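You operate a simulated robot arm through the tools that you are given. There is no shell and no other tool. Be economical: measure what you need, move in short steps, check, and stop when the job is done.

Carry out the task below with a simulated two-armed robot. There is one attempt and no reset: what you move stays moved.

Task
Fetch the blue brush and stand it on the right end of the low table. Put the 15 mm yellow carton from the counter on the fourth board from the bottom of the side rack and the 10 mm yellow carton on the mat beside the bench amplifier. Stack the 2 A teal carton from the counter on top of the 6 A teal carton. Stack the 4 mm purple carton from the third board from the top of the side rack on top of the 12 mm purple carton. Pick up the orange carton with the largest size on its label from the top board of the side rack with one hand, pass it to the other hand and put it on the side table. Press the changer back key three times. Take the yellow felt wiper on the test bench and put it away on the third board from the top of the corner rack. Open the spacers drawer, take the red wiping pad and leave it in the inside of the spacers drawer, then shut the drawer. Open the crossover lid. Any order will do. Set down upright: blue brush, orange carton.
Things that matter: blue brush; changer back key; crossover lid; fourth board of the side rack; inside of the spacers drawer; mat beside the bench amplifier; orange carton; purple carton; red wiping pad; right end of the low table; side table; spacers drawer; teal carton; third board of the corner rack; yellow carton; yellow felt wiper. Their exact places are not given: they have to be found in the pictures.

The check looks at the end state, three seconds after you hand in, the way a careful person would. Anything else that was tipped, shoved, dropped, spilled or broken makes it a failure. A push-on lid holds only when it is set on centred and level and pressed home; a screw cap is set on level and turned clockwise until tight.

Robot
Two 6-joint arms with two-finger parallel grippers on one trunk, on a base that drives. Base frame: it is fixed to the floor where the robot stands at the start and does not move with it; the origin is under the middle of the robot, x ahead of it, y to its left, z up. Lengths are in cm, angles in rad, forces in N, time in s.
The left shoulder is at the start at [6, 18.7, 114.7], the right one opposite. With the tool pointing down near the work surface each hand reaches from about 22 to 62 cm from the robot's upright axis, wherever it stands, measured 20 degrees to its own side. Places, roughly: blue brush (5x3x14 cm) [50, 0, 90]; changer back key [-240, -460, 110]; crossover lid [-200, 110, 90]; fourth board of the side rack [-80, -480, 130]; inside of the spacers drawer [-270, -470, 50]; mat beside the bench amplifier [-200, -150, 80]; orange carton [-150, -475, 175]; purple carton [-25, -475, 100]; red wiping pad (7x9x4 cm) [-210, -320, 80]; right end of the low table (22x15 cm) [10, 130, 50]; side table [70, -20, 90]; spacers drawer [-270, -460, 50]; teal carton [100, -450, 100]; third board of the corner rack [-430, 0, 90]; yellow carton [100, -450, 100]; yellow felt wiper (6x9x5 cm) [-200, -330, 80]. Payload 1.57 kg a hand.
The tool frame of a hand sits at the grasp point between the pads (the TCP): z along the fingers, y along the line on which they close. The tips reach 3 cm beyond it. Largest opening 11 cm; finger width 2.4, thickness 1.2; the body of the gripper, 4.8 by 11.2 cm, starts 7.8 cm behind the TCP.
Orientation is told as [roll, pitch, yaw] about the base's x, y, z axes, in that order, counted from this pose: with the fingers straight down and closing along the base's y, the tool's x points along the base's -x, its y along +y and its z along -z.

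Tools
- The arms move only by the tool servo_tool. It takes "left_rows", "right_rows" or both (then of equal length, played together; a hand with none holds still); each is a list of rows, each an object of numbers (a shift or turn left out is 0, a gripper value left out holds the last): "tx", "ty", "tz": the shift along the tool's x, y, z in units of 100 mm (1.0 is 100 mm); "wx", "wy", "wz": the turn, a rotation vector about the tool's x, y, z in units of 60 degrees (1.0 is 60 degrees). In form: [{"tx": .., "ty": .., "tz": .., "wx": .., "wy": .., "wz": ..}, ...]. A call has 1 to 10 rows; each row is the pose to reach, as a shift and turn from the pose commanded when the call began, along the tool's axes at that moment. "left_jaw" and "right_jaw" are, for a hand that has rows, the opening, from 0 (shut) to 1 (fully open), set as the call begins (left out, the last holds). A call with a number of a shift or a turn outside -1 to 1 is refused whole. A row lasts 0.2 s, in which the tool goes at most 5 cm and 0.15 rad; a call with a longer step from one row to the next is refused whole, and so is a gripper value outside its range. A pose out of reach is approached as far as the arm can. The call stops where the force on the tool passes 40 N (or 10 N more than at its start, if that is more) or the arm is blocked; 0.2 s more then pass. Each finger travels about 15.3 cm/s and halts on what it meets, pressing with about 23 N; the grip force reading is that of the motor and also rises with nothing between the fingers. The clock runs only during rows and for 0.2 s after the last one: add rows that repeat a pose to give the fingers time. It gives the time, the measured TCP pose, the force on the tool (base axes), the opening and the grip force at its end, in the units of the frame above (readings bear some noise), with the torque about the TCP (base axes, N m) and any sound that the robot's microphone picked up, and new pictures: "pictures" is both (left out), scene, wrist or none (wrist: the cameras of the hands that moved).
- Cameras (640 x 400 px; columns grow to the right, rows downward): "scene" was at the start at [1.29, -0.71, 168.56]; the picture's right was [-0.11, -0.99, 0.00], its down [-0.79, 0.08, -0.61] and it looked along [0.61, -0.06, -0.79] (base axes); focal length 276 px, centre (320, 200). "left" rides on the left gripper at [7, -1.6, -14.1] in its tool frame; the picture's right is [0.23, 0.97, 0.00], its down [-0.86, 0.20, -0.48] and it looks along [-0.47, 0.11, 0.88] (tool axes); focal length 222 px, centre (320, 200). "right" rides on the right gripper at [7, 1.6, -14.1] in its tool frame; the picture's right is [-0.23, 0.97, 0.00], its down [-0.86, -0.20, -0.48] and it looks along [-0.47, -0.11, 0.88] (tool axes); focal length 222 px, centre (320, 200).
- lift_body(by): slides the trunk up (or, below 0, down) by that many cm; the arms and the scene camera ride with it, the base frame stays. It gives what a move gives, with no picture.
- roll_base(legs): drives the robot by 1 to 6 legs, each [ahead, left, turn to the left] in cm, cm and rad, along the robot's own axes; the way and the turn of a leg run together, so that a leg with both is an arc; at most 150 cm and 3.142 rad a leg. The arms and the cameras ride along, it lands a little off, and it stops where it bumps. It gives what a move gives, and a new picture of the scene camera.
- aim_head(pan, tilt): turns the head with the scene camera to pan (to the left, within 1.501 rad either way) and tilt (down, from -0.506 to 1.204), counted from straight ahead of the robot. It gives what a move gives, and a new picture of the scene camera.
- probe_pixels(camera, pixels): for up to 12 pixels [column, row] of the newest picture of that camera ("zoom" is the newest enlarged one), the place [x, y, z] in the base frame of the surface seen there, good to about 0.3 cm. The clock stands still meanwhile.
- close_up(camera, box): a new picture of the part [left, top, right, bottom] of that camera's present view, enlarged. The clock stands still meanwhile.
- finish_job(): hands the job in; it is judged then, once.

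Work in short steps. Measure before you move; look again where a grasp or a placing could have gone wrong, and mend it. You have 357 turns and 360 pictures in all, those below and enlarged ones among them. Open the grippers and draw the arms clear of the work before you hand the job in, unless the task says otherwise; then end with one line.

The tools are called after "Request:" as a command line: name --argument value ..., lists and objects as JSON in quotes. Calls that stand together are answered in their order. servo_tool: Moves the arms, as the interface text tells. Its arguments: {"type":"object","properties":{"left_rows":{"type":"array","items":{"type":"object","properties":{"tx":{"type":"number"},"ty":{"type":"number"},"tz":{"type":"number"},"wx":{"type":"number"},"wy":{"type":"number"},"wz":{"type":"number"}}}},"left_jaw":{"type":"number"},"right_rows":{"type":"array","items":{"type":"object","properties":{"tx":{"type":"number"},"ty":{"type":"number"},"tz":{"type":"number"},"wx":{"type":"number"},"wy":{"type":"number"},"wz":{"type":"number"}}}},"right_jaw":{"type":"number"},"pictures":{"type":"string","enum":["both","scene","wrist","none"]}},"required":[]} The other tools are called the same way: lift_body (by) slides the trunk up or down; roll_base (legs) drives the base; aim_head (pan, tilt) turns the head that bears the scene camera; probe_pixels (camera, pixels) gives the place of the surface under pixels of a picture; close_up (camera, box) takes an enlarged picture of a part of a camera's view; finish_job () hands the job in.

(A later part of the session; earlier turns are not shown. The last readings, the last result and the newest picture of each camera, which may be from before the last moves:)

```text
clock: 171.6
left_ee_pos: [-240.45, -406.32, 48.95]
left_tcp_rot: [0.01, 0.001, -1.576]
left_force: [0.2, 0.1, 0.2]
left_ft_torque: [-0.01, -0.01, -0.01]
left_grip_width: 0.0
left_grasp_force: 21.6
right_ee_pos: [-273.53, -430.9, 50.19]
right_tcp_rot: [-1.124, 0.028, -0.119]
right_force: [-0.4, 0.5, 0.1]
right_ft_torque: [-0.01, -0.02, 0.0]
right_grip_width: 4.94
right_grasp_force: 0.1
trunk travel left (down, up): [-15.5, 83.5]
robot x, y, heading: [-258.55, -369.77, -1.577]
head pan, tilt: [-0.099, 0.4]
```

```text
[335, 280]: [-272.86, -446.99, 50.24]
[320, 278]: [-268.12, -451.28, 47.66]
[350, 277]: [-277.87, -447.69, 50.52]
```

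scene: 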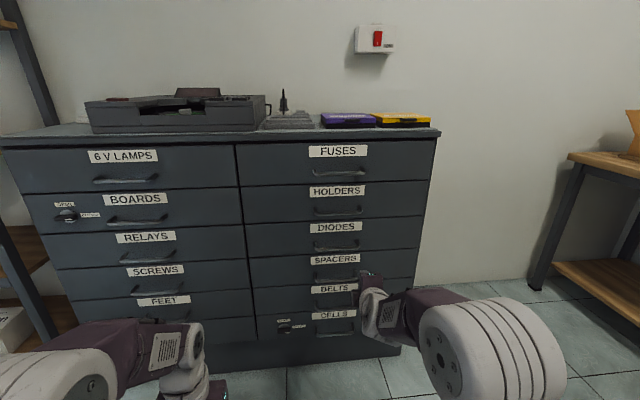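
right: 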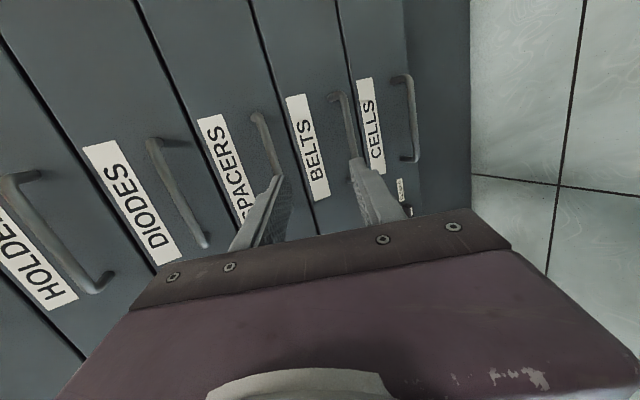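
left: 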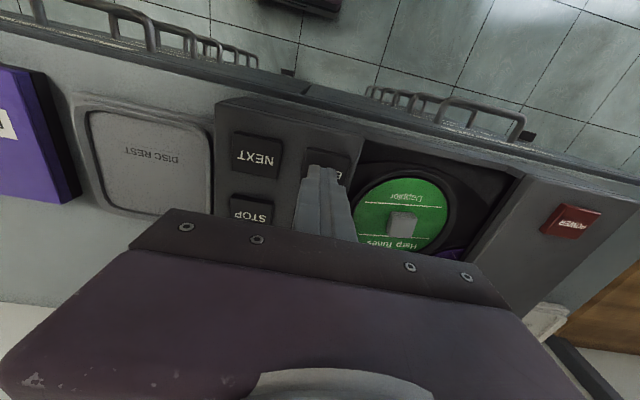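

Handle confirmed at z 50.3. Raise 1 cm, open a bit more, and drive ahead 14 cm so the bar enters between the fingers.

Request:
servo_tool --right_rows '[{"ty": -0.09, "tz": -0.04}, {"ty": -0.09, "tz": -0.04}]' --right_jaw 0.55 --pictures "none"

Request:
roll_base --legs '[[12, 0, 0]]'

Request:
close_up --camera "right" --box '[120, 60, 440, 260]'

```text
clock: 172.2
left_ee_pos: [-240.46, -406.29, 48.98]
left_tcp_rot: [0.007, -0.001, -1.576]
left_force: [-0.6, 0.1, 0.7]
left_ft_torque: [-0.02, 0.0, 0.01]
left_grip_width: 0.01
left_grasp_force: 21.5
right_ee_pos: [-273.36, -430.93, 51.21]
right_tcp_rot: [-1.124, 0.029, -0.118]
right_force: [-0.3, -0.3, -0.6]
right_ft_torque: [-0.03, 0.0, -0.02]
right_grip_width: 6.09
right_grasp_force: 0.1
trunk travel left (down, up): [-15.5, 83.5]
robot x, y, heading: [-258.46, -370.48, -1.581]
head pan, tilt: [-0.099, 0.4]
```

```text
clock: 173.4
left_ee_pos: [-240.36, -417.86, 48.97]
left_tcp_rot: [0.009, 0.001, -1.574]
left_force: [0.3, 0.1, -0.1]
left_ft_torque: [-0.01, 0.02, -0.01]
left_grip_width: 0.0
left_grasp_force: 21.4
right_ee_pos: [-273.43, -442.65, 51.18]
right_tcp_rot: [-1.125, 0.029, -0.117]
right_force: [0.3, -0.2, 1.4]
right_ft_torque: [0.01, -0.01, 0.0]
right_grip_width: 6.05
right_grasp_force: 0.1
trunk travel left (down, up): [-15.5, 83.5]
robot x, y, heading: [-258.73, -381.61, -1.572]
head pan, tilt: [-0.099, 0.4]
```

scene: 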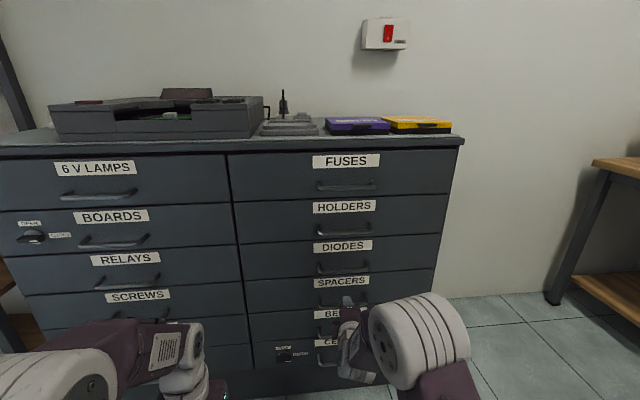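

```text
2.00 times, centred on (280, 160) of right
```

zoom: 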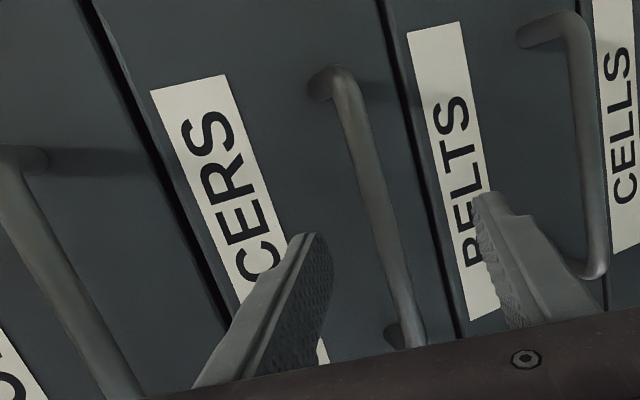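

The SPACERS bar lies between the fingers. Advance 2.8 cm and close.

Request:
servo_tool --right_rows '[{"tz": 0.12, "ty": -0.06}, {"tz": 0.25, "ty": -0.12}, {"tz": 0.25, "ty": -0.12}]' --pictures "none"

Request:
servo_tool --right_rows '[{}, {}, {}]' --right_jaw 0.0 --pictures "wrist"

```text
clock: 174.2
left_ee_pos: [-240.45, -417.99, 48.88]
left_tcp_rot: [0.009, 0.0, -1.575]
left_force: [-0.5, 0.0, 0.5]
left_ft_torque: [0.03, 0.0, 0.0]
left_grip_width: 0.0
left_grasp_force: 21.1
right_ee_pos: [-273.8, -445.32, 51.13]
right_tcp_rot: [-1.121, 0.028, -0.117]
right_force: [-1.0, 0.6, -0.6]
right_ft_torque: [-0.03, -0.02, -0.02]
right_grip_width: 6.04
right_grasp_force: 0.1
trunk travel left (down, up): [-15.5, 83.5]
robot x, y, heading: [-258.79, -381.54, -1.58]
head pan, tilt: [-0.099, 0.4]
```

```text
clock: 175.0
left_ee_pos: [-240.44, -417.91, 48.91]
left_tcp_rot: [0.008, 0.003, -1.574]
left_force: [-0.4, 0.2, 0.1]
left_ft_torque: [-0.01, 0.01, 0.01]
left_grip_width: 0.01
left_grasp_force: 20.9
right_ee_pos: [-273.83, -445.29, 50.99]
right_tcp_rot: [-1.117, 0.028, -0.115]
right_force: [-0.4, 13.6, -10.8]
right_ft_torque: [0.43, 0.66, 0.37]
right_grip_width: 1.24
right_grasp_force: 29.6
trunk travel left (down, up): [-15.5, 83.5]
robot x, y, heading: [-258.53, -381.63, -1.577]
head pan, tilt: [-0.099, 0.4]
```

right: 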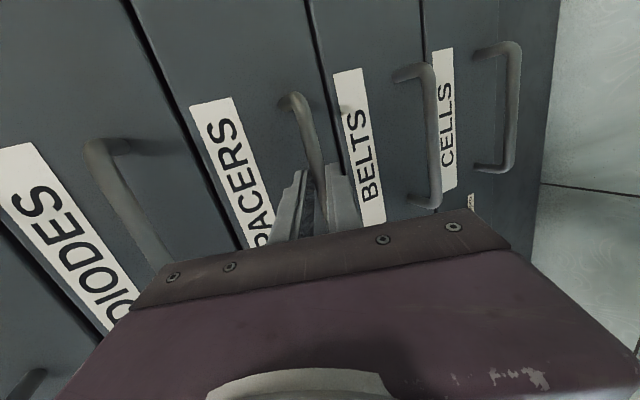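

Bar gripped. Pull by driving the base back 8 cm as a test.

Request:
roll_base --legs '[[-8, 0, 0]]'

```text
clock: 176.1
left_ee_pos: [-240.47, -409.96, 48.88]
left_tcp_rot: [0.008, 0.004, -1.576]
left_force: [0.0, -0.2, 0.1]
left_ft_torque: [-0.02, 0.02, -0.01]
left_grip_width: 0.0
left_grasp_force: 20.8
right_ee_pos: [-273.78, -437.32, 50.86]
right_tcp_rot: [-1.117, 0.028, -0.117]
right_force: [3.5, 0.6, -16.8]
right_ft_torque: [0.44, 0.51, 0.44]
right_grip_width: 1.22
right_grasp_force: 29.1
trunk travel left (down, up): [-15.5, 83.5]
robot x, y, heading: [-258.63, -374.07, -1.582]
head pan, tilt: [-0.099, 0.4]
```

scene: 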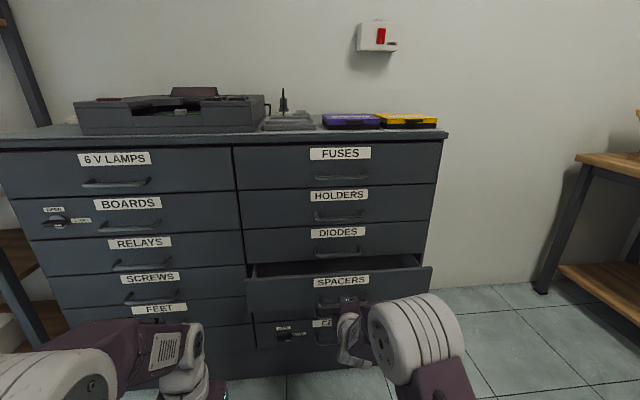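

It opens. Pull 10 cm more with the arm.

Request:
servo_tool --right_rows '[{"tz": -0.2, "ty": 0.1, "tx": 0.02}, {"tz": -0.4, "ty": 0.19, "tx": 0.04}, {"tz": -0.6, "ty": 0.29, "tx": 0.065}, {"tz": -0.8, "ty": 0.385, "tx": 0.085}, {"tz": -0.97, "ty": 0.465, "tx": 0.1}]' --pictures "scene"

```text
clock: 177.2
left_ee_pos: [-240.62, -410.05, 48.79]
left_tcp_rot: [0.012, 0.002, -1.576]
left_force: [-0.5, 0.0, -0.2]
left_ft_torque: [0.0, 0.01, 0.02]
left_grip_width: 0.01
left_grasp_force: 21.0
right_ee_pos: [-273.73, -426.56, 50.88]
right_tcp_rot: [-1.114, 0.024, -0.125]
right_force: [-23.5, 0.4, -14.8]
right_ft_torque: [0.37, 0.93, -0.29]
right_grip_width: 1.25
right_grasp_force: 29.4
trunk travel left (down, up): [-15.5, 83.5]
robot x, y, heading: [-258.3, -373.71, -1.58]
head pan, tilt: [-0.099, 0.4]
```

scene: 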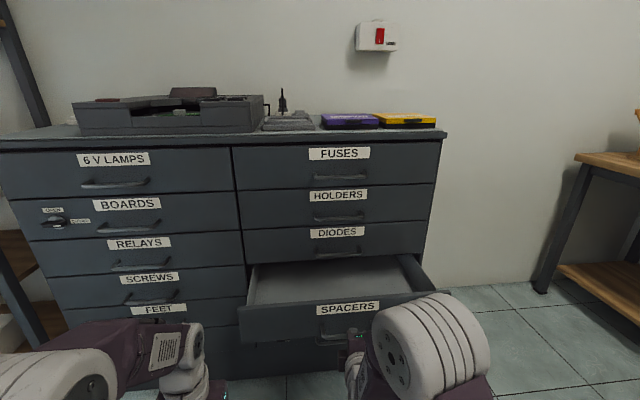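

Opened about 19 cm. Release and withdraw along the fingers, then raise the trunk.

Request:
servo_tool --right_rows '[{}, {}, {"tz": -0.3}, {"tz": -0.6}, {"tz": -0.9}]' --right_jaw 0.5 --pictures "none"

Request:
lift_body --by 40

Request:
lift_body --by 22

Request:
aim_head --pan -0.1 --tilt 0.9

```text
clock: 178.4
left_ee_pos: [-240.4, -410.0, 48.92]
left_tcp_rot: [0.01, -0.001, -1.576]
left_force: [0.1, 0.2, -0.7]
left_ft_torque: [0.0, 0.02, 0.01]
left_grip_width: 0.02
left_grasp_force: 20.5
right_ee_pos: [-270.92, -421.07, 55.7]
right_tcp_rot: [-1.12, 0.029, -0.118]
right_force: [-0.2, 0.2, -0.3]
right_ft_torque: [0.0, 0.04, 0.01]
right_grip_width: 5.49
right_grasp_force: 0.1
right hand out of reach, approached as far as the arm can: row 4, 5
trunk travel left (down, up): [-15.5, 83.5]
robot x, y, heading: [-258.24, -373.58, -1.573]
head pan, tilt: [-0.099, 0.4]
```

```text
clock: 182.3
left_ee_pos: [-240.43, -409.88, 89.05]
left_tcp_rot: [0.008, 0.0, -1.577]
left_force: [0.7, -0.3, -0.1]
left_ft_torque: [0.01, 0.03, 0.02]
left_grip_width: 0.0
left_grasp_force: 21.7
right_ee_pos: [-270.88, -421.19, 95.64]
right_tcp_rot: [-1.12, 0.028, -0.117]
right_force: [0.6, 0.4, 1.0]
right_ft_torque: [-0.03, 0.0, -0.02]
right_grip_width: 5.51
right_grasp_force: 0.1
trunk travel left (down, up): [-55.5, 43.5]
robot x, y, heading: [-258.46, -373.68, -1.577]
head pan, tilt: [-0.099, 0.4]
```

```text
clock: 184.6
left_ee_pos: [-240.27, -409.97, 110.95]
left_tcp_rot: [0.01, 0.001, -1.576]
left_force: [-0.6, -0.6, 0.6]
left_ft_torque: [0.02, 0.0, -0.03]
left_grip_width: 0.0
left_grasp_force: 21.0
right_ee_pos: [-270.97, -421.11, 117.75]
right_tcp_rot: [-1.12, 0.028, -0.119]
right_force: [0.8, 0.4, 0.3]
right_ft_torque: [-0.01, 0.01, 0.02]
right_grip_width: 5.47
right_grasp_force: 0.0
trunk travel left (down, up): [-77.5, 21.5]
robot x, y, heading: [-258.5, -373.6, -1.573]
head pan, tilt: [-0.099, 0.4]
```

```text
clock: 185.5
left_ee_pos: [-240.43, -409.98, 110.94]
left_tcp_rot: [0.008, 0.002, -1.575]
left_force: [-0.5, -0.7, -0.6]
left_ft_torque: [0.01, 0.02, 0.0]
left_grip_width: 0.04
left_grasp_force: 21.0
right_ee_pos: [-271.04, -421.04, 117.58]
right_tcp_rot: [-1.121, 0.028, -0.118]
right_force: [-0.1, 0.9, 0.2]
right_ft_torque: [0.02, 0.0, -0.03]
right_grip_width: 5.52
right_grasp_force: 0.1
trunk travel left (down, up): [-77.5, 21.5]
robot x, y, heading: [-258.38, -373.99, -1.579]
head pan, tilt: [-0.099, 0.901]
```

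scene: 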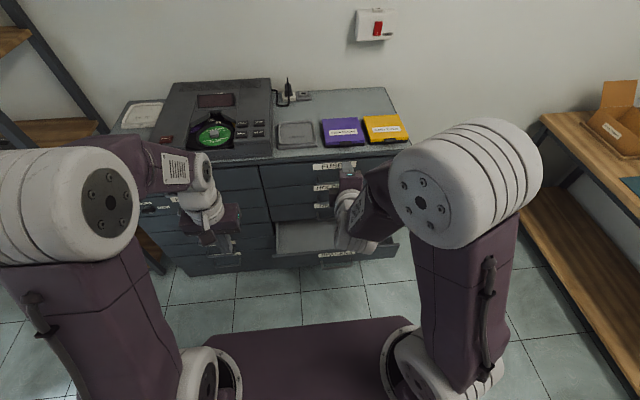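

Drawer is open. Go back to the island's end facing +y for the pad.

Request:
roll_base --legs '[[0, 53, 0], [0, 0, 1.575], [0, 0, 1.575]]'

Request:
close_up --camera "left" --box '[0, 0, 640, 400]'

Request:
aim_head --pan 0.1 --tilt 1.0

```text
clock: 196.3
left_ee_pos: [-223.32, -338.43, 111.08]
left_tcp_rot: [0.009, 0.0, 1.568]
left_force: [0.4, 0.4, 0.4]
left_ft_torque: [-0.02, -0.02, -0.02]
left_grip_width: 0.0
left_grasp_force: 20.9
right_ee_pos: [-192.74, -326.98, 117.67]
right_tcp_rot: [-1.119, 0.027, 3.026]
right_force: [-0.6, 0.7, -0.3]
right_ft_torque: [-0.03, -0.01, 0.0]
right_grip_width: 5.51
right_grasp_force: 0.0
trunk travel left (down, up): [-77.5, 21.5]
robot x, y, heading: [-205.19, -374.61, 1.568]
head pan, tilt: [-0.099, 0.901]
```

scene: 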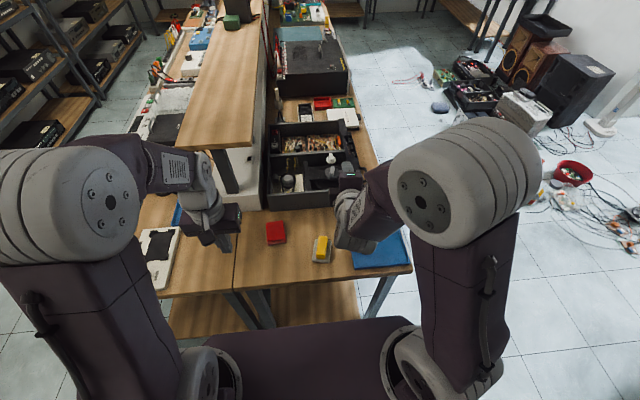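

```text
1.00 times, centred on (320, 200) of left
```

zoom: 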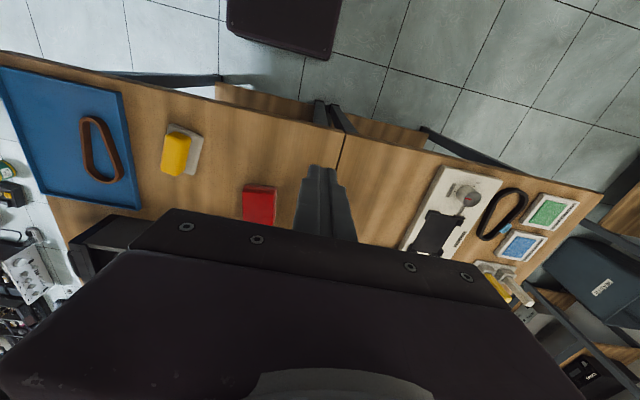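

```text
clock: 197.0
left_ee_pos: [-223.5, -338.33, 110.9]
left_tcp_rot: [0.009, 0.0, 1.567]
left_force: [0.3, 0.6, 0.3]
left_ft_torque: [-0.02, -0.01, 0.0]
left_grip_width: 0.0
left_grasp_force: 21.5
right_ee_pos: [-192.89, -327.12, 117.67]
right_tcp_rot: [-1.12, 0.029, 3.026]
right_force: [-0.1, -0.2, 0.1]
right_ft_torque: [-0.01, 0.03, 0.01]
right_grip_width: 5.51
right_grasp_force: 0.1
trunk travel left (down, up): [-77.5, 21.5]
robot x, y, heading: [-205.0, -374.02, 1.563]
head pan, tilt: [0.099, 1.0]
```

scene: 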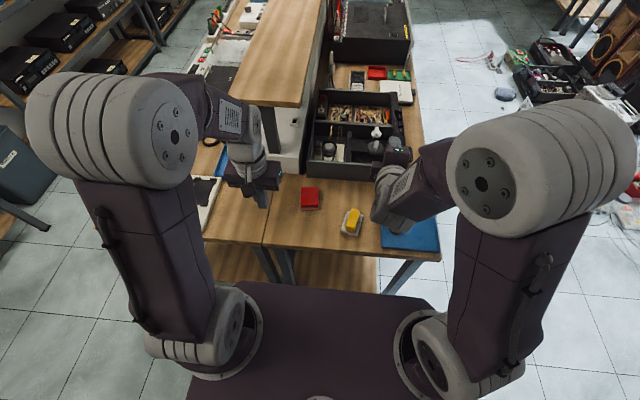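

Request:
close_up --camera "scene" --box '[270, 170, 390, 245]'

Request:
probe_pixels --camera "zoom" --pixels '[[178, 95], [258, 95], [178, 180], [254, 180], [215, 140], [215, 190], [440, 250], [450, 215], [385, 325], [440, 190], [470, 330]]'

```text
5.33 times, centred on (330, 208) of scene
```

zoom: 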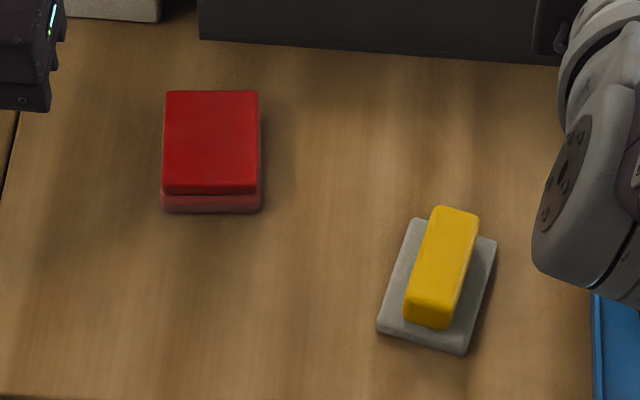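

```text
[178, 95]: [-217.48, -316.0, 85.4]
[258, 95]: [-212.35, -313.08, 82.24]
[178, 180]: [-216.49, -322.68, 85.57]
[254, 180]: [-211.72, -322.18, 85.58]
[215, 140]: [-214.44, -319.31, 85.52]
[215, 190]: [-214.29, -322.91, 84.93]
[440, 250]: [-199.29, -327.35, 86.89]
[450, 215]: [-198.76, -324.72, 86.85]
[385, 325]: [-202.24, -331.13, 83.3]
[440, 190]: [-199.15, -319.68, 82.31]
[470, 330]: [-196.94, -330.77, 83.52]
```

Pad centre is about (-214.7,-319.5). Move the left hand over it, open fully.

Request:
servo_tool --left_rows '[{"tx": -0.33, "ty": -0.2}, {"tx": -0.66, "ty": -0.5}, {"tx": -0.95, "ty": -0.87}, {"tx": -0.95, "ty": -0.87, "tz": 0.45}]' --left_jaw 1.0 --pictures "none"

Request:
servo_tool --left_rows '[{"tx": -0.33, "tz": 0.3}, {"tx": -0.66, "tz": 0.6}, {"tx": -0.92, "tz": 0.95}, {"tx": -0.92, "tz": 1.0}]' --pictures "wrist"

```text
clock: 198.0
left_ee_pos: [-214.71, -328.83, 106.44]
left_tcp_rot: [0.012, -0.002, 1.568]
left_force: [0.4, 0.4, -0.9]
left_ft_torque: [0.01, -0.03, -0.01]
left_grip_width: 10.99
left_grasp_force: 0.1
right_ee_pos: [-193.01, -326.94, 117.56]
right_tcp_rot: [-1.119, 0.03, 3.025]
right_force: [0.8, 0.3, 0.5]
right_ft_torque: [-0.02, -0.02, -0.01]
right_grip_width: 5.51
right_grasp_force: 0.1
trunk travel left (down, up): [-77.5, 21.5]
robot x, y, heading: [-204.94, -374.1, 1.57]
head pan, tilt: [0.099, 1.0]
```

```text
clock: 199.0
left_ee_pos: [-214.79, -319.79, 96.43]
left_tcp_rot: [0.009, 0.001, 1.569]
left_force: [0.3, 1.0, -0.1]
left_ft_torque: [0.04, 0.01, 0.0]
left_grip_width: 10.98
left_grasp_force: 0.1
right_ee_pos: [-192.79, -327.1, 117.62]
right_tcp_rot: [-1.12, 0.028, 3.027]
right_force: [0.3, -0.4, -0.2]
right_ft_torque: [0.01, -0.01, 0.03]
right_grip_width: 5.5
right_grasp_force: 0.1
trunk travel left (down, up): [-77.5, 21.5]
robot x, y, heading: [-205.04, -374.31, 1.564]
head pan, tilt: [0.099, 1.0]
```

left: 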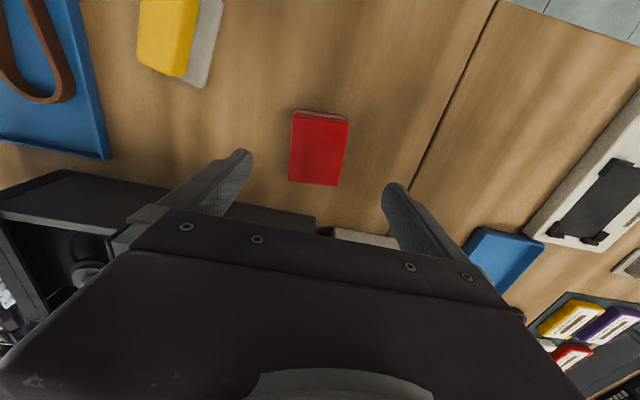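

The pad now sits rotated about 0.1 rad. Turn the hand to match, descend to 85.0, and grip with time.

Request:
servo_tool --left_rows '[{"wz": -0.1, "tz": 0.4}, {"wz": -0.1, "tz": 0.75}, {"wz": -0.1, "tz": 1.0}]' --pictures "none"

Request:
servo_tool --left_rows '[{"tz": 0.06}, {"tz": 0.12}, {"tz": 0.14}]' --pictures "none"

Request:
servo_tool --left_rows '[{}, {}, {}, {}, {}]' --left_jaw 0 --pictures "wrist"

```text
clock: 199.8
left_ee_pos: [-214.77, -319.73, 86.24]
left_tcp_rot: [0.007, 0.0, 1.673]
left_force: [-0.9, 0.1, 0.0]
left_ft_torque: [0.01, 0.01, -0.02]
left_grip_width: 11.02
left_grasp_force: 0.1
right_ee_pos: [-192.86, -327.06, 117.69]
right_tcp_rot: [-1.121, 0.028, 3.026]
right_force: [0.5, -0.2, 0.2]
right_ft_torque: [0.02, 0.04, 0.04]
right_grip_width: 5.48
right_grasp_force: 0.1
trunk travel left (down, up): [-77.5, 21.5]
robot x, y, heading: [-205.35, -374.12, 1.564]
head pan, tilt: [0.099, 1.0]
```

```text
clock: 200.6
left_ee_pos: [-214.85, -319.65, 85.1]
left_tcp_rot: [0.009, -0.002, 1.672]
left_force: [-0.7, 0.9, 1.8]
left_ft_torque: [0.02, -0.14, 0.02]
left_grip_width: 10.96
left_grasp_force: 0.0
right_ee_pos: [-192.87, -327.1, 117.82]
right_tcp_rot: [-1.121, 0.03, 3.025]
right_force: [-0.1, 0.3, 0.1]
right_ft_torque: [0.0, 0.01, 0.0]
right_grip_width: 5.51
right_grasp_force: 0.1
trunk travel left (down, up): [-77.5, 21.5]
robot x, y, heading: [-205.59, -374.13, 1.564]
head pan, tilt: [0.099, 1.0]
```

```text
clock: 201.8
left_ee_pos: [-214.83, -319.81, 85.01]
left_tcp_rot: [0.007, 0.001, 1.673]
left_force: [0.5, 1.0, 2.0]
left_ft_torque: [0.05, -0.1, 0.04]
left_grip_width: 6.72
left_grasp_force: 23.1
right_ee_pos: [-192.89, -327.16, 117.67]
right_tcp_rot: [-1.121, 0.029, 3.028]
right_force: [-0.7, -0.2, 0.5]
right_ft_torque: [0.01, -0.02, 0.01]
right_grip_width: 5.49
right_grasp_force: 0.1
trunk travel left (down, up): [-77.5, 21.5]
robot x, y, heading: [-204.9, -374.37, 1.571]
head pan, tilt: [0.099, 1.0]
```

left: 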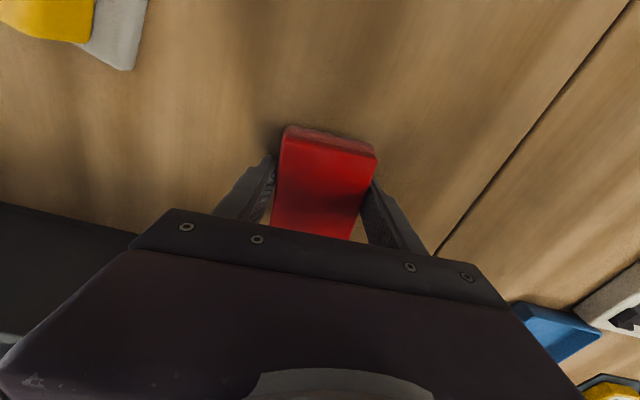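

Gripped at 6.7 cm. Lift slowly this time and watch the width.

Request:
servo_tool --left_rows '[{"tz": -0.05}, {"tz": -0.1}, {"tz": -0.2}, {"tz": -0.3}, {"tz": -0.45}, {"tz": -0.6}, {"tz": -0.8}, {"tz": -1.0}]' --pictures "wrist"

```text
clock: 203.6
left_ee_pos: [-214.76, -319.78, 94.96]
left_tcp_rot: [0.008, 0.0, 1.672]
left_force: [0.2, -1.0, -0.5]
left_ft_torque: [-0.02, 0.0, -0.01]
left_grip_width: 6.7
left_grasp_force: 23.1
right_ee_pos: [-192.91, -327.09, 117.52]
right_tcp_rot: [-1.121, 0.028, 3.026]
right_force: [0.2, -0.5, 0.0]
right_ft_torque: [0.0, 0.0, 0.01]
right_grip_width: 5.5
right_grasp_force: 0.2
trunk travel left (down, up): [-77.5, 21.5]
robot x, y, heading: [-205.07, -374.45, 1.563]
head pan, tilt: [0.099, 1.0]
```

left: 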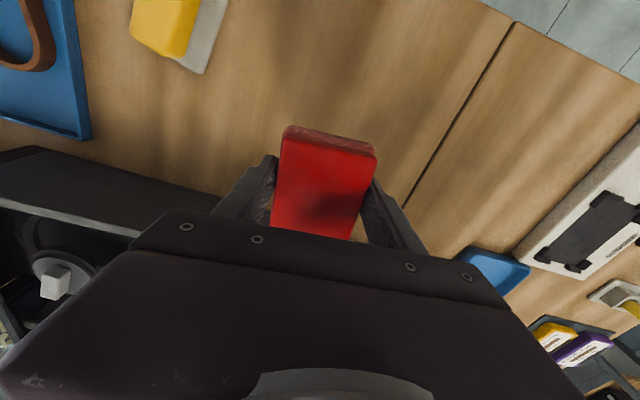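

Held. Raise further while drawing in, then drive to the drawer.

Request:
servo_tool --left_rows '[{"tz": -0.2, "tx": 0.2}, {"tz": -0.4, "tx": 0.4}, {"tz": -0.6, "tx": 0.6}, {"tz": -0.8, "tx": 0.8, "ty": 0.2}, {"tz": -1.0, "tx": 1.0, "ty": 0.5}]' --pictures "none"

Request:
servo_tool --left_rows '[{"tz": -0.25, "wz": 0.05}, {"tz": -0.5, "wz": 0.1}, {"tz": -0.6, "wz": 0.1}]' --pictures "none"

Request:
roll_base --legs '[[0, 0, -1.571], [0, 0, -1.571], [0, -82, 0], [12, 0, 0]]'

Request:
aim_head --pan 0.25 --tilt 0.95

```text
clock: 204.8
left_ee_pos: [-218.73, -330.37, 104.87]
left_tcp_rot: [0.006, -0.001, 1.672]
left_force: [0.7, -0.3, 0.0]
left_ft_torque: [0.04, -0.01, 0.03]
left_grip_width: 6.7
left_grasp_force: 22.8
right_ee_pos: [-193.05, -327.23, 117.8]
right_tcp_rot: [-1.122, 0.029, 3.026]
right_force: [0.0, -1.0, 0.1]
right_ft_torque: [0.02, -0.01, 0.0]
right_grip_width: 5.52
right_grasp_force: 0.0
trunk travel left (down, up): [-77.5, 21.5]
robot x, y, heading: [-205.09, -374.1, 1.564]
head pan, tilt: [0.099, 1.0]
```

```text
clock: 205.6
left_ee_pos: [-218.66, -330.16, 111.0]
left_tcp_rot: [0.008, 0.0, 1.567]
left_force: [0.4, 0.2, -0.7]
left_ft_torque: [0.0, 0.01, 0.01]
left_grip_width: 6.73
left_grasp_force: 23.0
right_ee_pos: [-192.81, -327.01, 117.59]
right_tcp_rot: [-1.121, 0.029, 3.026]
right_force: [0.0, 1.2, 0.1]
right_ft_torque: [0.02, 0.01, -0.03]
right_grip_width: 5.47
right_grasp_force: 0.0
trunk travel left (down, up): [-77.5, 21.5]
robot x, y, heading: [-205.28, -374.83, 1.566]
head pan, tilt: [0.099, 1.0]
```

```text
clock: 218.5
left_ee_pos: [-272.94, -429.4, 110.92]
left_tcp_rot: [0.008, -0.003, -1.572]
left_force: [0.3, 1.4, -1.4]
left_ft_torque: [0.01, -0.03, 0.0]
left_grip_width: 6.72
left_grasp_force: 22.5
right_ee_pos: [-298.79, -432.67, 117.71]
right_tcp_rot: [-1.123, 0.029, -0.114]
right_force: [0.3, 0.0, -0.2]
right_ft_torque: [0.03, 0.02, 0.0]
right_grip_width: 5.46
right_grasp_force: 0.1
trunk travel left (down, up): [-77.5, 21.5]
robot x, y, heading: [-286.16, -385.56, -1.578]
head pan, tilt: [0.099, 1.0]
```

scene: 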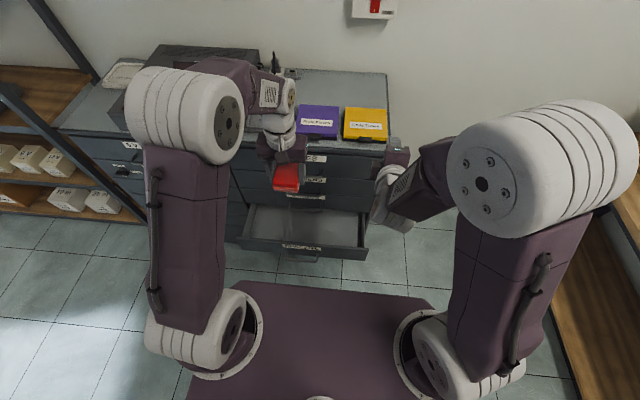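

```text
clock: 219.2
left_ee_pos: [-272.98, -429.57, 110.86]
left_tcp_rot: [0.008, 0.003, -1.573]
left_force: [0.7, 0.3, -0.3]
left_ft_torque: [0.05, -0.03, 0.0]
left_grip_width: 6.7
left_grasp_force: 22.8
right_ee_pos: [-298.59, -432.74, 117.57]
right_tcp_rot: [-1.119, 0.029, -0.115]
right_force: [0.6, 0.3, -0.3]
right_ft_torque: [-0.01, 0.0, 0.0]
right_grip_width: 5.51
right_grasp_force: 0.1
trunk travel left (down, up): [-77.5, 21.5]
robot x, y, heading: [-286.73, -385.5, -1.577]
head pan, tilt: [0.25, 0.949]
```

scene: 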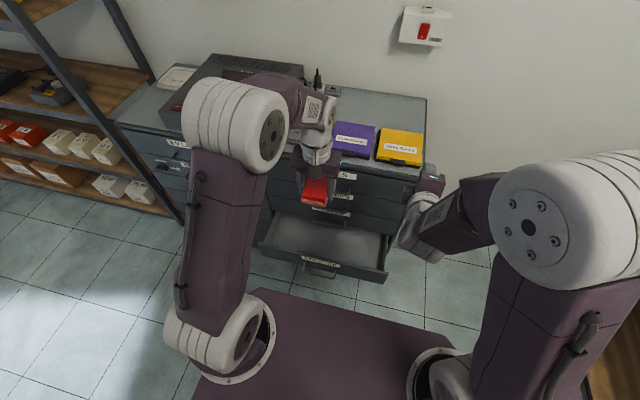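

Pad still held. I'll probe the drawer interior, including front edge and floor.

Request:
probe_pixels --camera "scene" --pixels '[[310, 245], [355, 250], [285, 225], [335, 225], [300, 252], [320, 262], [385, 240], [270, 235], [370, 260]]'

Request:
lift_body --by -34

Request:
close_up --camera "left" --box '[0, 0, 640, 400]'

```text
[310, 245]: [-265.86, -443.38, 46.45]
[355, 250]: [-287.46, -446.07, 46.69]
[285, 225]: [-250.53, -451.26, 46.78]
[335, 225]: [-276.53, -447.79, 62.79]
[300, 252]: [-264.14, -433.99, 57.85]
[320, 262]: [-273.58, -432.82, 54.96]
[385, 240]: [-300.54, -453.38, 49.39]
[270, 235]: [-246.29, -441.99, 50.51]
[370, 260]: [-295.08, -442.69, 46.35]
```

```text
clock: 222.5
left_ee_pos: [-272.95, -429.6, 76.96]
left_tcp_rot: [0.01, 0.0, -1.573]
left_force: [-0.1, 0.6, -0.3]
left_ft_torque: [0.04, 0.0, -0.01]
left_grip_width: 6.72
left_grasp_force: 23.4
right_ee_pos: [-298.73, -432.57, 83.71]
right_tcp_rot: [-1.121, 0.026, -0.113]
right_force: [-0.1, 0.7, -0.1]
right_ft_torque: [-0.01, -0.04, 0.03]
right_grip_width: 5.48
right_grasp_force: 0.0
trunk travel left (down, up): [-43.5, 55.5]
robot x, y, heading: [-286.13, -385.37, -1.576]
head pan, tilt: [0.25, 0.949]
```

```text
1.00 times, centred on (320, 200) of left
```

zoom: 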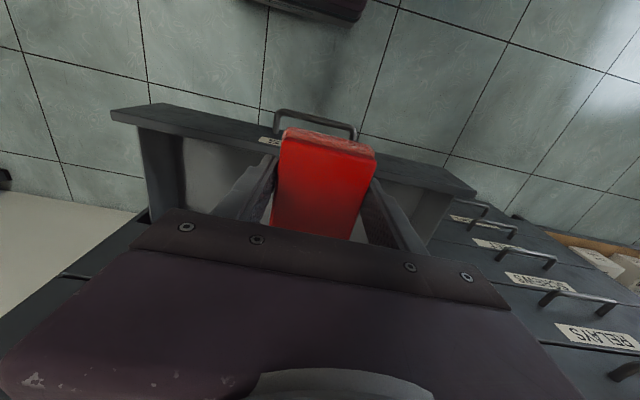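

Floor z 46.5, inner front wall y≈-434.5. To keep the hand clear of the other handles I'll place at x≈-258: shift base left 15, then extend.

Request:
roll_base --legs '[[0, 15, 0]]'

Request:
servo_tool --left_rows '[{"tx": -0.45}, {"tx": -0.9}, {"tx": -1.0}]' --pictures "none"

Request:
servo_tool --left_rows '[{"tx": -0.25, "tz": 0.3}, {"tx": -0.25, "tz": 0.65}, {"tx": -0.25, "tz": 1.0}]' --pictures "both"

```text
clock: 223.9
left_ee_pos: [-257.84, -429.58, 76.88]
left_tcp_rot: [0.006, 0.001, -1.573]
left_force: [0.0, 0.2, -0.2]
left_ft_torque: [0.01, 0.02, 0.02]
left_grip_width: 6.73
left_grasp_force: 22.8
right_ee_pos: [-283.46, -432.75, 83.66]
right_tcp_rot: [-1.122, 0.03, -0.115]
right_force: [0.5, -0.3, -0.2]
right_ft_torque: [0.02, 0.0, -0.03]
right_grip_width: 5.49
right_grasp_force: 0.0
trunk travel left (down, up): [-43.5, 55.5]
robot x, y, heading: [-271.17, -385.28, -1.57]
head pan, tilt: [0.25, 0.949]
```

scene: 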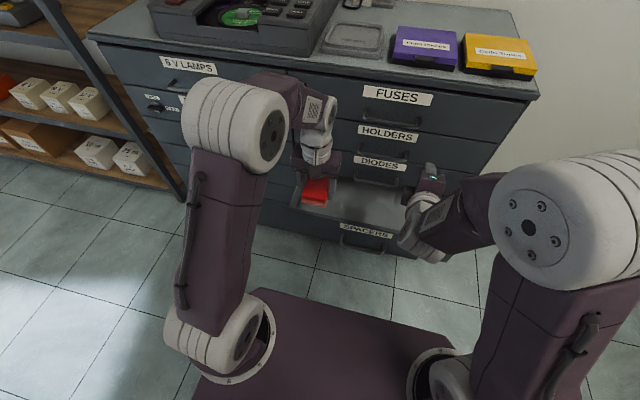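

```text
clock: 224.7
left_ee_pos: [-257.7, -439.5, 76.78]
left_tcp_rot: [0.009, 0.002, -1.574]
left_force: [0.4, 0.2, -0.2]
left_ft_torque: [-0.04, 0.06, 0.05]
left_grip_width: 6.7
left_grasp_force: 22.9
right_ee_pos: [-283.6, -432.86, 83.66]
right_tcp_rot: [-1.121, 0.03, -0.114]
right_force: [-0.4, -0.9, -0.3]
right_ft_torque: [-0.02, -0.01, 0.05]
right_grip_width: 5.5
right_grasp_force: 0.1
trunk travel left (down, up): [-43.5, 55.5]
robot x, y, heading: [-271.2, -385.51, -1.574]
head pan, tilt: [0.25, 0.949]
```

```text
clock: 225.5
left_ee_pos: [-257.79, -442.02, 66.92]
left_tcp_rot: [0.008, 0.0, -1.572]
left_force: [-0.8, -0.5, -0.1]
left_ft_torque: [0.02, -0.03, 0.0]
left_grip_width: 6.72
left_grasp_force: 22.9
right_ee_pos: [-283.52, -432.78, 83.67]
right_tcp_rot: [-1.117, 0.031, -0.115]
right_force: [0.5, 0.3, -0.4]
right_ft_torque: [0.01, -0.01, -0.01]
right_grip_width: 5.51
right_grasp_force: 0.0
trunk travel left (down, up): [-43.5, 55.5]
robot x, y, heading: [-271.19, -385.26, -1.575]
head pan, tilt: [0.25, 0.949]
```

scene: 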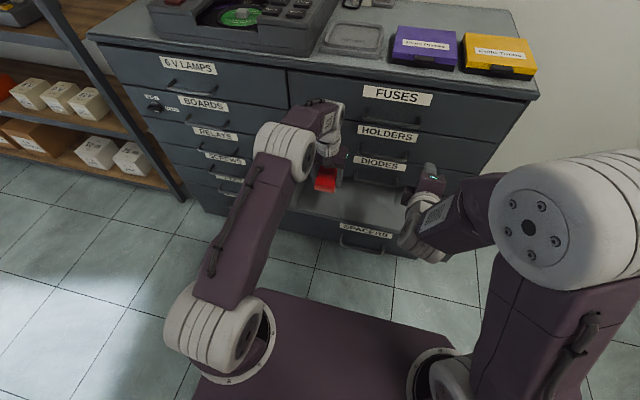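
left: 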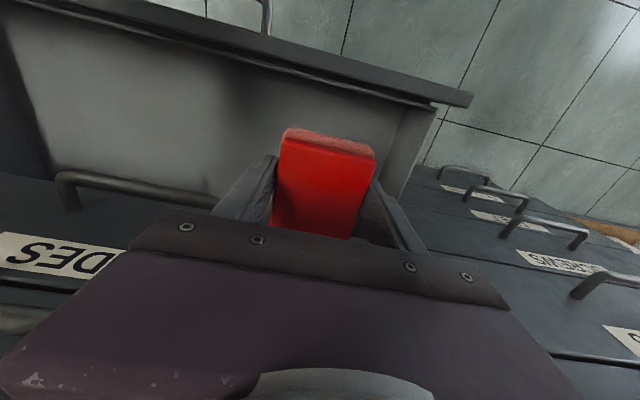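

Aligned above the drawer. Descend towards the floor (TCP≈49.9).

Request:
servo_tool --left_rows '[{"tz": 0.35}, {"tz": 0.7}, {"tz": 1.0}]' --pictures "none"

Request:
servo_tool --left_rows '[{"tz": 0.3}, {"tz": 0.5}, {"tz": 0.6}, {"tz": 0.65}, {"tz": 0.68}, {"tz": 0.7}]' --pictures "wrist"

```text
clock: 226.3
left_ee_pos: [-257.71, -442.1, 56.99]
left_tcp_rot: [0.008, -0.001, -1.573]
left_force: [0.2, -0.1, -0.4]
left_ft_torque: [-0.01, 0.0, 0.01]
left_grip_width: 6.71
left_grasp_force: 22.7
right_ee_pos: [-283.53, -432.73, 83.61]
right_tcp_rot: [-1.121, 0.03, -0.114]
right_force: [-0.6, -0.2, 0.7]
right_ft_torque: [0.01, -0.03, 0.02]
right_grip_width: 5.5
right_grasp_force: 0.1
trunk travel left (down, up): [-43.5, 55.5]
robot x, y, heading: [-271.41, -385.82, -1.57]
head pan, tilt: [0.25, 0.949]
```

```text
clock: 227.7
left_ee_pos: [-257.69, -442.05, 49.93]
left_tcp_rot: [0.009, 0.0, -1.572]
left_force: [-0.4, 0.0, -1.2]
left_ft_torque: [0.04, 0.01, 0.02]
left_grip_width: 6.71
left_grasp_force: 22.9
right_ee_pos: [-283.51, -432.62, 83.64]
right_tcp_rot: [-1.121, 0.03, -0.114]
right_force: [0.8, 0.0, 0.3]
right_ft_torque: [0.0, 0.03, -0.02]
right_grip_width: 5.51
right_grasp_force: 0.0
trunk travel left (down, up): [-43.5, 55.5]
robot x, y, heading: [-271.31, -385.35, -1.573]
head pan, tilt: [0.25, 0.949]
```

left: 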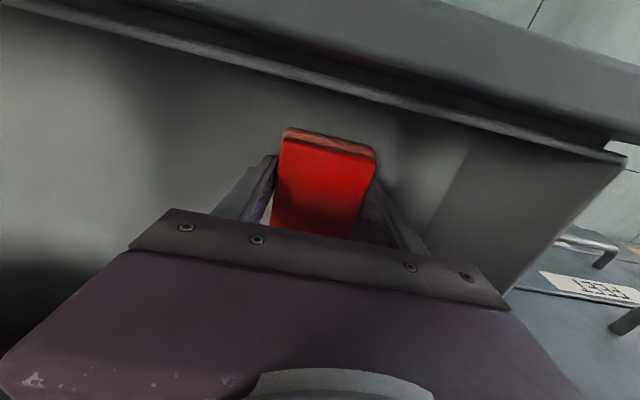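

Almost on the floor; lower 0.3 cm, release, and lift out.

Request:
servo_tool --left_rows '[{"tz": 0.015}, {"tz": 0.03}]' --pictures "none"

Request:
servo_tool --left_rows '[{}, {}, {"tz": -0.3}, {"tz": -0.7}, {"tz": -1.0}]' --left_jaw 0.75 --pictures "none"

Request:
servo_tool --left_rows '[{"tz": -0.45}, {"tz": -0.9}, {"tz": -1.0}]' --pictures "wrist"

```text
clock: 228.3
left_ee_pos: [-257.55, -442.09, 49.67]
left_tcp_rot: [0.009, 0.0, -1.573]
left_force: [-0.7, 0.7, -1.1]
left_ft_torque: [-0.02, 0.0, 0.02]
left_grip_width: 6.73
left_grasp_force: 22.5
right_ee_pos: [-283.68, -432.85, 83.67]
right_tcp_rot: [-1.12, 0.029, -0.111]
right_force: [0.1, -0.4, 0.6]
right_ft_torque: [0.01, -0.01, -0.02]
right_grip_width: 5.49
right_grasp_force: 0.2
trunk travel left (down, up): [-43.5, 55.5]
robot x, y, heading: [-271.51, -385.2, -1.572]
head pan, tilt: [0.25, 0.949]
```

```text
clock: 229.5
left_ee_pos: [-257.65, -442.18, 59.69]
left_tcp_rot: [0.008, 0.0, -1.57]
left_force: [-0.1, -0.3, 0.5]
left_ft_torque: [0.01, 0.01, 0.0]
left_grip_width: 8.22
left_grasp_force: 0.1
right_ee_pos: [-283.53, -432.6, 83.69]
right_tcp_rot: [-1.119, 0.028, -0.114]
right_force: [0.1, 0.4, 0.1]
right_ft_torque: [-0.02, 0.01, 0.0]
right_grip_width: 5.49
right_grasp_force: 0.1
trunk travel left (down, up): [-43.5, 55.5]
robot x, y, heading: [-271.49, -385.27, -1.578]
head pan, tilt: [0.25, 0.949]
```

```text
clock: 230.3
left_ee_pos: [-257.94, -442.2, 69.71]
left_tcp_rot: [0.009, 0.002, -1.572]
left_force: [-0.3, 1.1, -0.7]
left_ft_torque: [-0.03, 0.04, 0.03]
left_grip_width: 8.24
left_grasp_force: 0.1
right_ee_pos: [-283.69, -432.66, 83.72]
right_tcp_rot: [-1.121, 0.027, -0.112]
right_force: [-0.3, 0.2, -0.3]
right_ft_torque: [-0.02, -0.01, -0.02]
right_grip_width: 5.5
right_grasp_force: 0.1
trunk travel left (down, up): [-43.5, 55.5]
robot x, y, heading: [-271.48, -385.67, -1.579]
head pan, tilt: [0.25, 0.949]
```

left: 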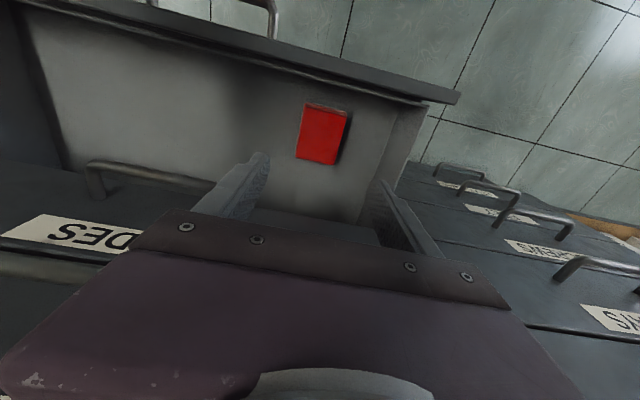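

Pad lies flat in the drawer. Retract the left hand, back the base off, lower the trunk, and use the tilted right hand to push the drawer shut.

Request:
servo_tool --left_rows '[{"tz": -0.3}, {"tz": -0.6, "tx": 0.2}, {"tz": -0.9, "tx": 0.6}, {"tz": -1.0, "tx": 1.0}]' --pictures "none"

Request:
servo_tool --left_rows '[{"tz": -0.4, "tx": 0.4}, {"tz": -0.7, "tx": 0.8}]' --right_rows '[{}, {}]' --right_jaw 0 --pictures "none"

Request:
roll_base --legs '[[-11, 0, 0]]'

Request:
lift_body --by -32

Request:
aim_head --pan 0.0 --tilt 0.6

```text
clock: 231.3
left_ee_pos: [-258.16, -431.98, 79.75]
left_tcp_rot: [0.01, 0.0, -1.571]
left_force: [-0.3, -0.8, -0.8]
left_ft_torque: [-0.05, 0.01, -0.02]
left_grip_width: 8.22
left_grasp_force: 0.0
right_ee_pos: [-283.74, -432.65, 83.63]
right_tcp_rot: [-1.12, 0.028, -0.114]
right_force: [-0.6, 0.9, -0.3]
right_ft_torque: [-0.02, 0.02, -0.01]
right_grip_width: 5.5
right_grasp_force: 0.1
trunk travel left (down, up): [-43.5, 55.5]
robot x, y, heading: [-271.16, -385.59, -1.58]
head pan, tilt: [0.25, 0.949]
```

```text
refused: row 1 steps farther than a row can; nothing moved
```

```text
clock: 232.5
left_ee_pos: [-258.0, -420.8, 79.76]
left_tcp_rot: [0.009, 0.0, -1.572]
left_force: [-0.8, 0.2, 0.4]
left_ft_torque: [-0.04, 0.04, 0.02]
left_grip_width: 8.25
left_grasp_force: 0.0
right_ee_pos: [-283.48, -421.44, 83.78]
right_tcp_rot: [-1.123, 0.029, -0.111]
right_force: [-1.0, -0.1, -1.1]
right_ft_torque: [0.0, 0.01, -0.01]
right_grip_width: 5.51
right_grasp_force: 0.0
trunk travel left (down, up): [-43.5, 55.5]
robot x, y, heading: [-271.12, -374.34, -1.572]
head pan, tilt: [0.25, 0.949]
```

scene: 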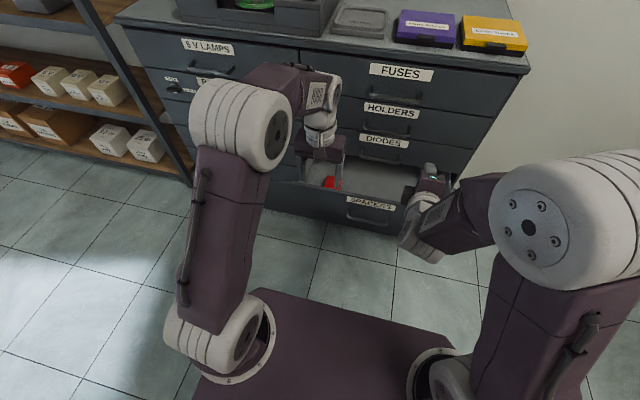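

```text
clock: 235.7
left_ee_pos: [-258.06, -420.89, 47.75]
left_tcp_rot: [0.008, -0.001, -1.571]
left_force: [0.3, 0.2, 0.0]
left_ft_torque: [-0.02, -0.01, -0.01]
left_grip_width: 8.24
left_grasp_force: 0.0
right_ee_pos: [-283.52, -421.57, 51.65]
right_tcp_rot: [-1.121, 0.028, -0.11]
right_force: [0.5, 0.5, -0.5]
right_ft_torque: [0.05, 0.0, -0.02]
right_grip_width: 5.49
right_grasp_force: 0.0
trunk travel left (down, up): [-11.5, 87.5]
robot x, y, heading: [-271.53, -374.43, -1.578]
head pan, tilt: [0.25, 0.949]
```

```text
clock: 236.5
left_ee_pos: [-258.09, -420.96, 47.8]
left_tcp_rot: [0.008, -0.001, -1.57]
left_force: [-1.1, -0.3, 0.5]
left_ft_torque: [-0.03, 0.01, -0.03]
left_grip_width: 8.26
left_grasp_force: 0.1
right_ee_pos: [-283.45, -421.52, 51.64]
right_tcp_rot: [-1.12, 0.029, -0.11]
right_force: [-0.1, -0.6, 0.5]
right_ft_torque: [0.01, -0.02, 0.0]
right_grip_width: 5.48
right_grasp_force: 0.1
trunk travel left (down, up): [-11.5, 87.5]
robot x, y, heading: [-271.36, -374.69, -1.574]
head pan, tilt: [0.0, 0.6]
```

scene: 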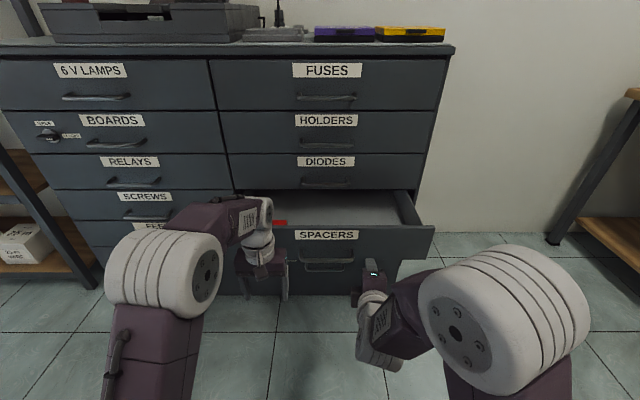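

Raise and retract the left hand, close the right hand, then push by driving forward.

Request:
servo_tool --left_rows '[{"tz": -0.3, "tx": 0.2}, {"tz": -0.6, "tx": 0.4}, {"tz": -0.9, "tx": 0.6}, {"tz": -1.0, "tx": 0.8}]' --right_rows '[{"tx": 0.1}, {"tx": 0.15}, {"tx": 0.15}, {"tx": 0.15}]' --right_jaw 0 --pictures "none"

Request:
servo_tool --left_rows '[{"tz": -0.4}, {"tz": -0.8}, {"tz": -1.0}]' --pictures "none"

Request:
roll_base --legs '[[16, 0, 0]]'

```text
clock: 237.5
left_ee_pos: [-258.27, -412.79, 57.64]
left_tcp_rot: [0.009, 0.0, -1.57]
left_force: [-0.1, 0.0, 0.0]
left_ft_torque: [0.0, -0.01, -0.01]
left_grip_width: 8.24
left_grasp_force: 0.0
right_ee_pos: [-284.81, -422.07, 51.79]
right_tcp_rot: [-1.118, 0.029, -0.113]
right_force: [-0.1, 0.4, 0.0]
right_ft_torque: [-0.01, 0.03, -0.02]
right_grip_width: 0.0
right_grasp_force: 21.6
right hand out of reach, approached as far as the arm can: row 1, 2, 3, 4
trunk travel left (down, up): [-11.5, 87.5]
robot x, y, heading: [-271.37, -374.42, -1.574]
head pan, tilt: [0.0, 0.6]
```

```text
clock: 238.3
left_ee_pos: [-258.06, -412.86, 67.63]
left_tcp_rot: [0.008, -0.001, -1.572]
left_force: [-0.3, 0.3, -0.3]
left_ft_torque: [-0.01, -0.01, -0.01]
left_grip_width: 8.27
left_grasp_force: 0.2
right_ee_pos: [-284.82, -421.98, 51.88]
right_tcp_rot: [-1.119, 0.031, -0.113]
right_force: [-0.4, 0.0, 1.0]
right_ft_torque: [0.01, -0.01, -0.02]
right_grip_width: 0.0
right_grasp_force: 21.0
trunk travel left (down, up): [-11.5, 87.5]
robot x, y, heading: [-271.5, -374.06, -1.578]
head pan, tilt: [0.0, 0.6]
```

```text
clock: 239.7
left_ee_pos: [-258.1, -428.91, 67.59]
left_tcp_rot: [0.011, -0.001, -1.568]
left_force: [-0.3, 0.4, -0.3]
left_ft_torque: [-0.02, -0.01, -0.03]
left_grip_width: 8.25
left_grasp_force: 0.1
right_ee_pos: [-284.64, -437.97, 51.78]
right_tcp_rot: [-1.119, 0.029, -0.112]
right_force: [0.1, 0.1, 0.1]
right_ft_torque: [-0.01, 0.0, -0.01]
right_grip_width: 0.02
right_grasp_force: 21.0
trunk travel left (down, up): [-11.5, 87.5]
robot x, y, heading: [-271.6, -390.47, -1.573]
head pan, tilt: [0.0, 0.6]
```

scene: 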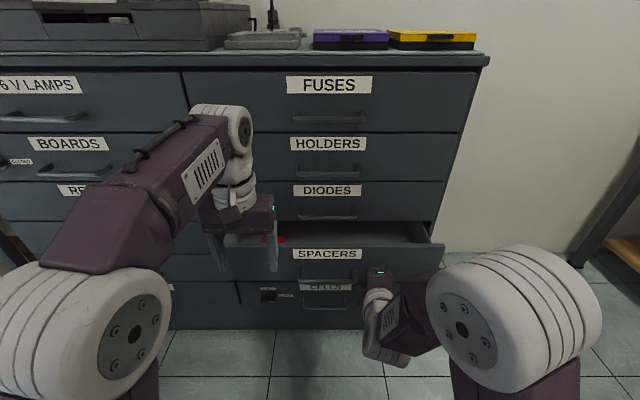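

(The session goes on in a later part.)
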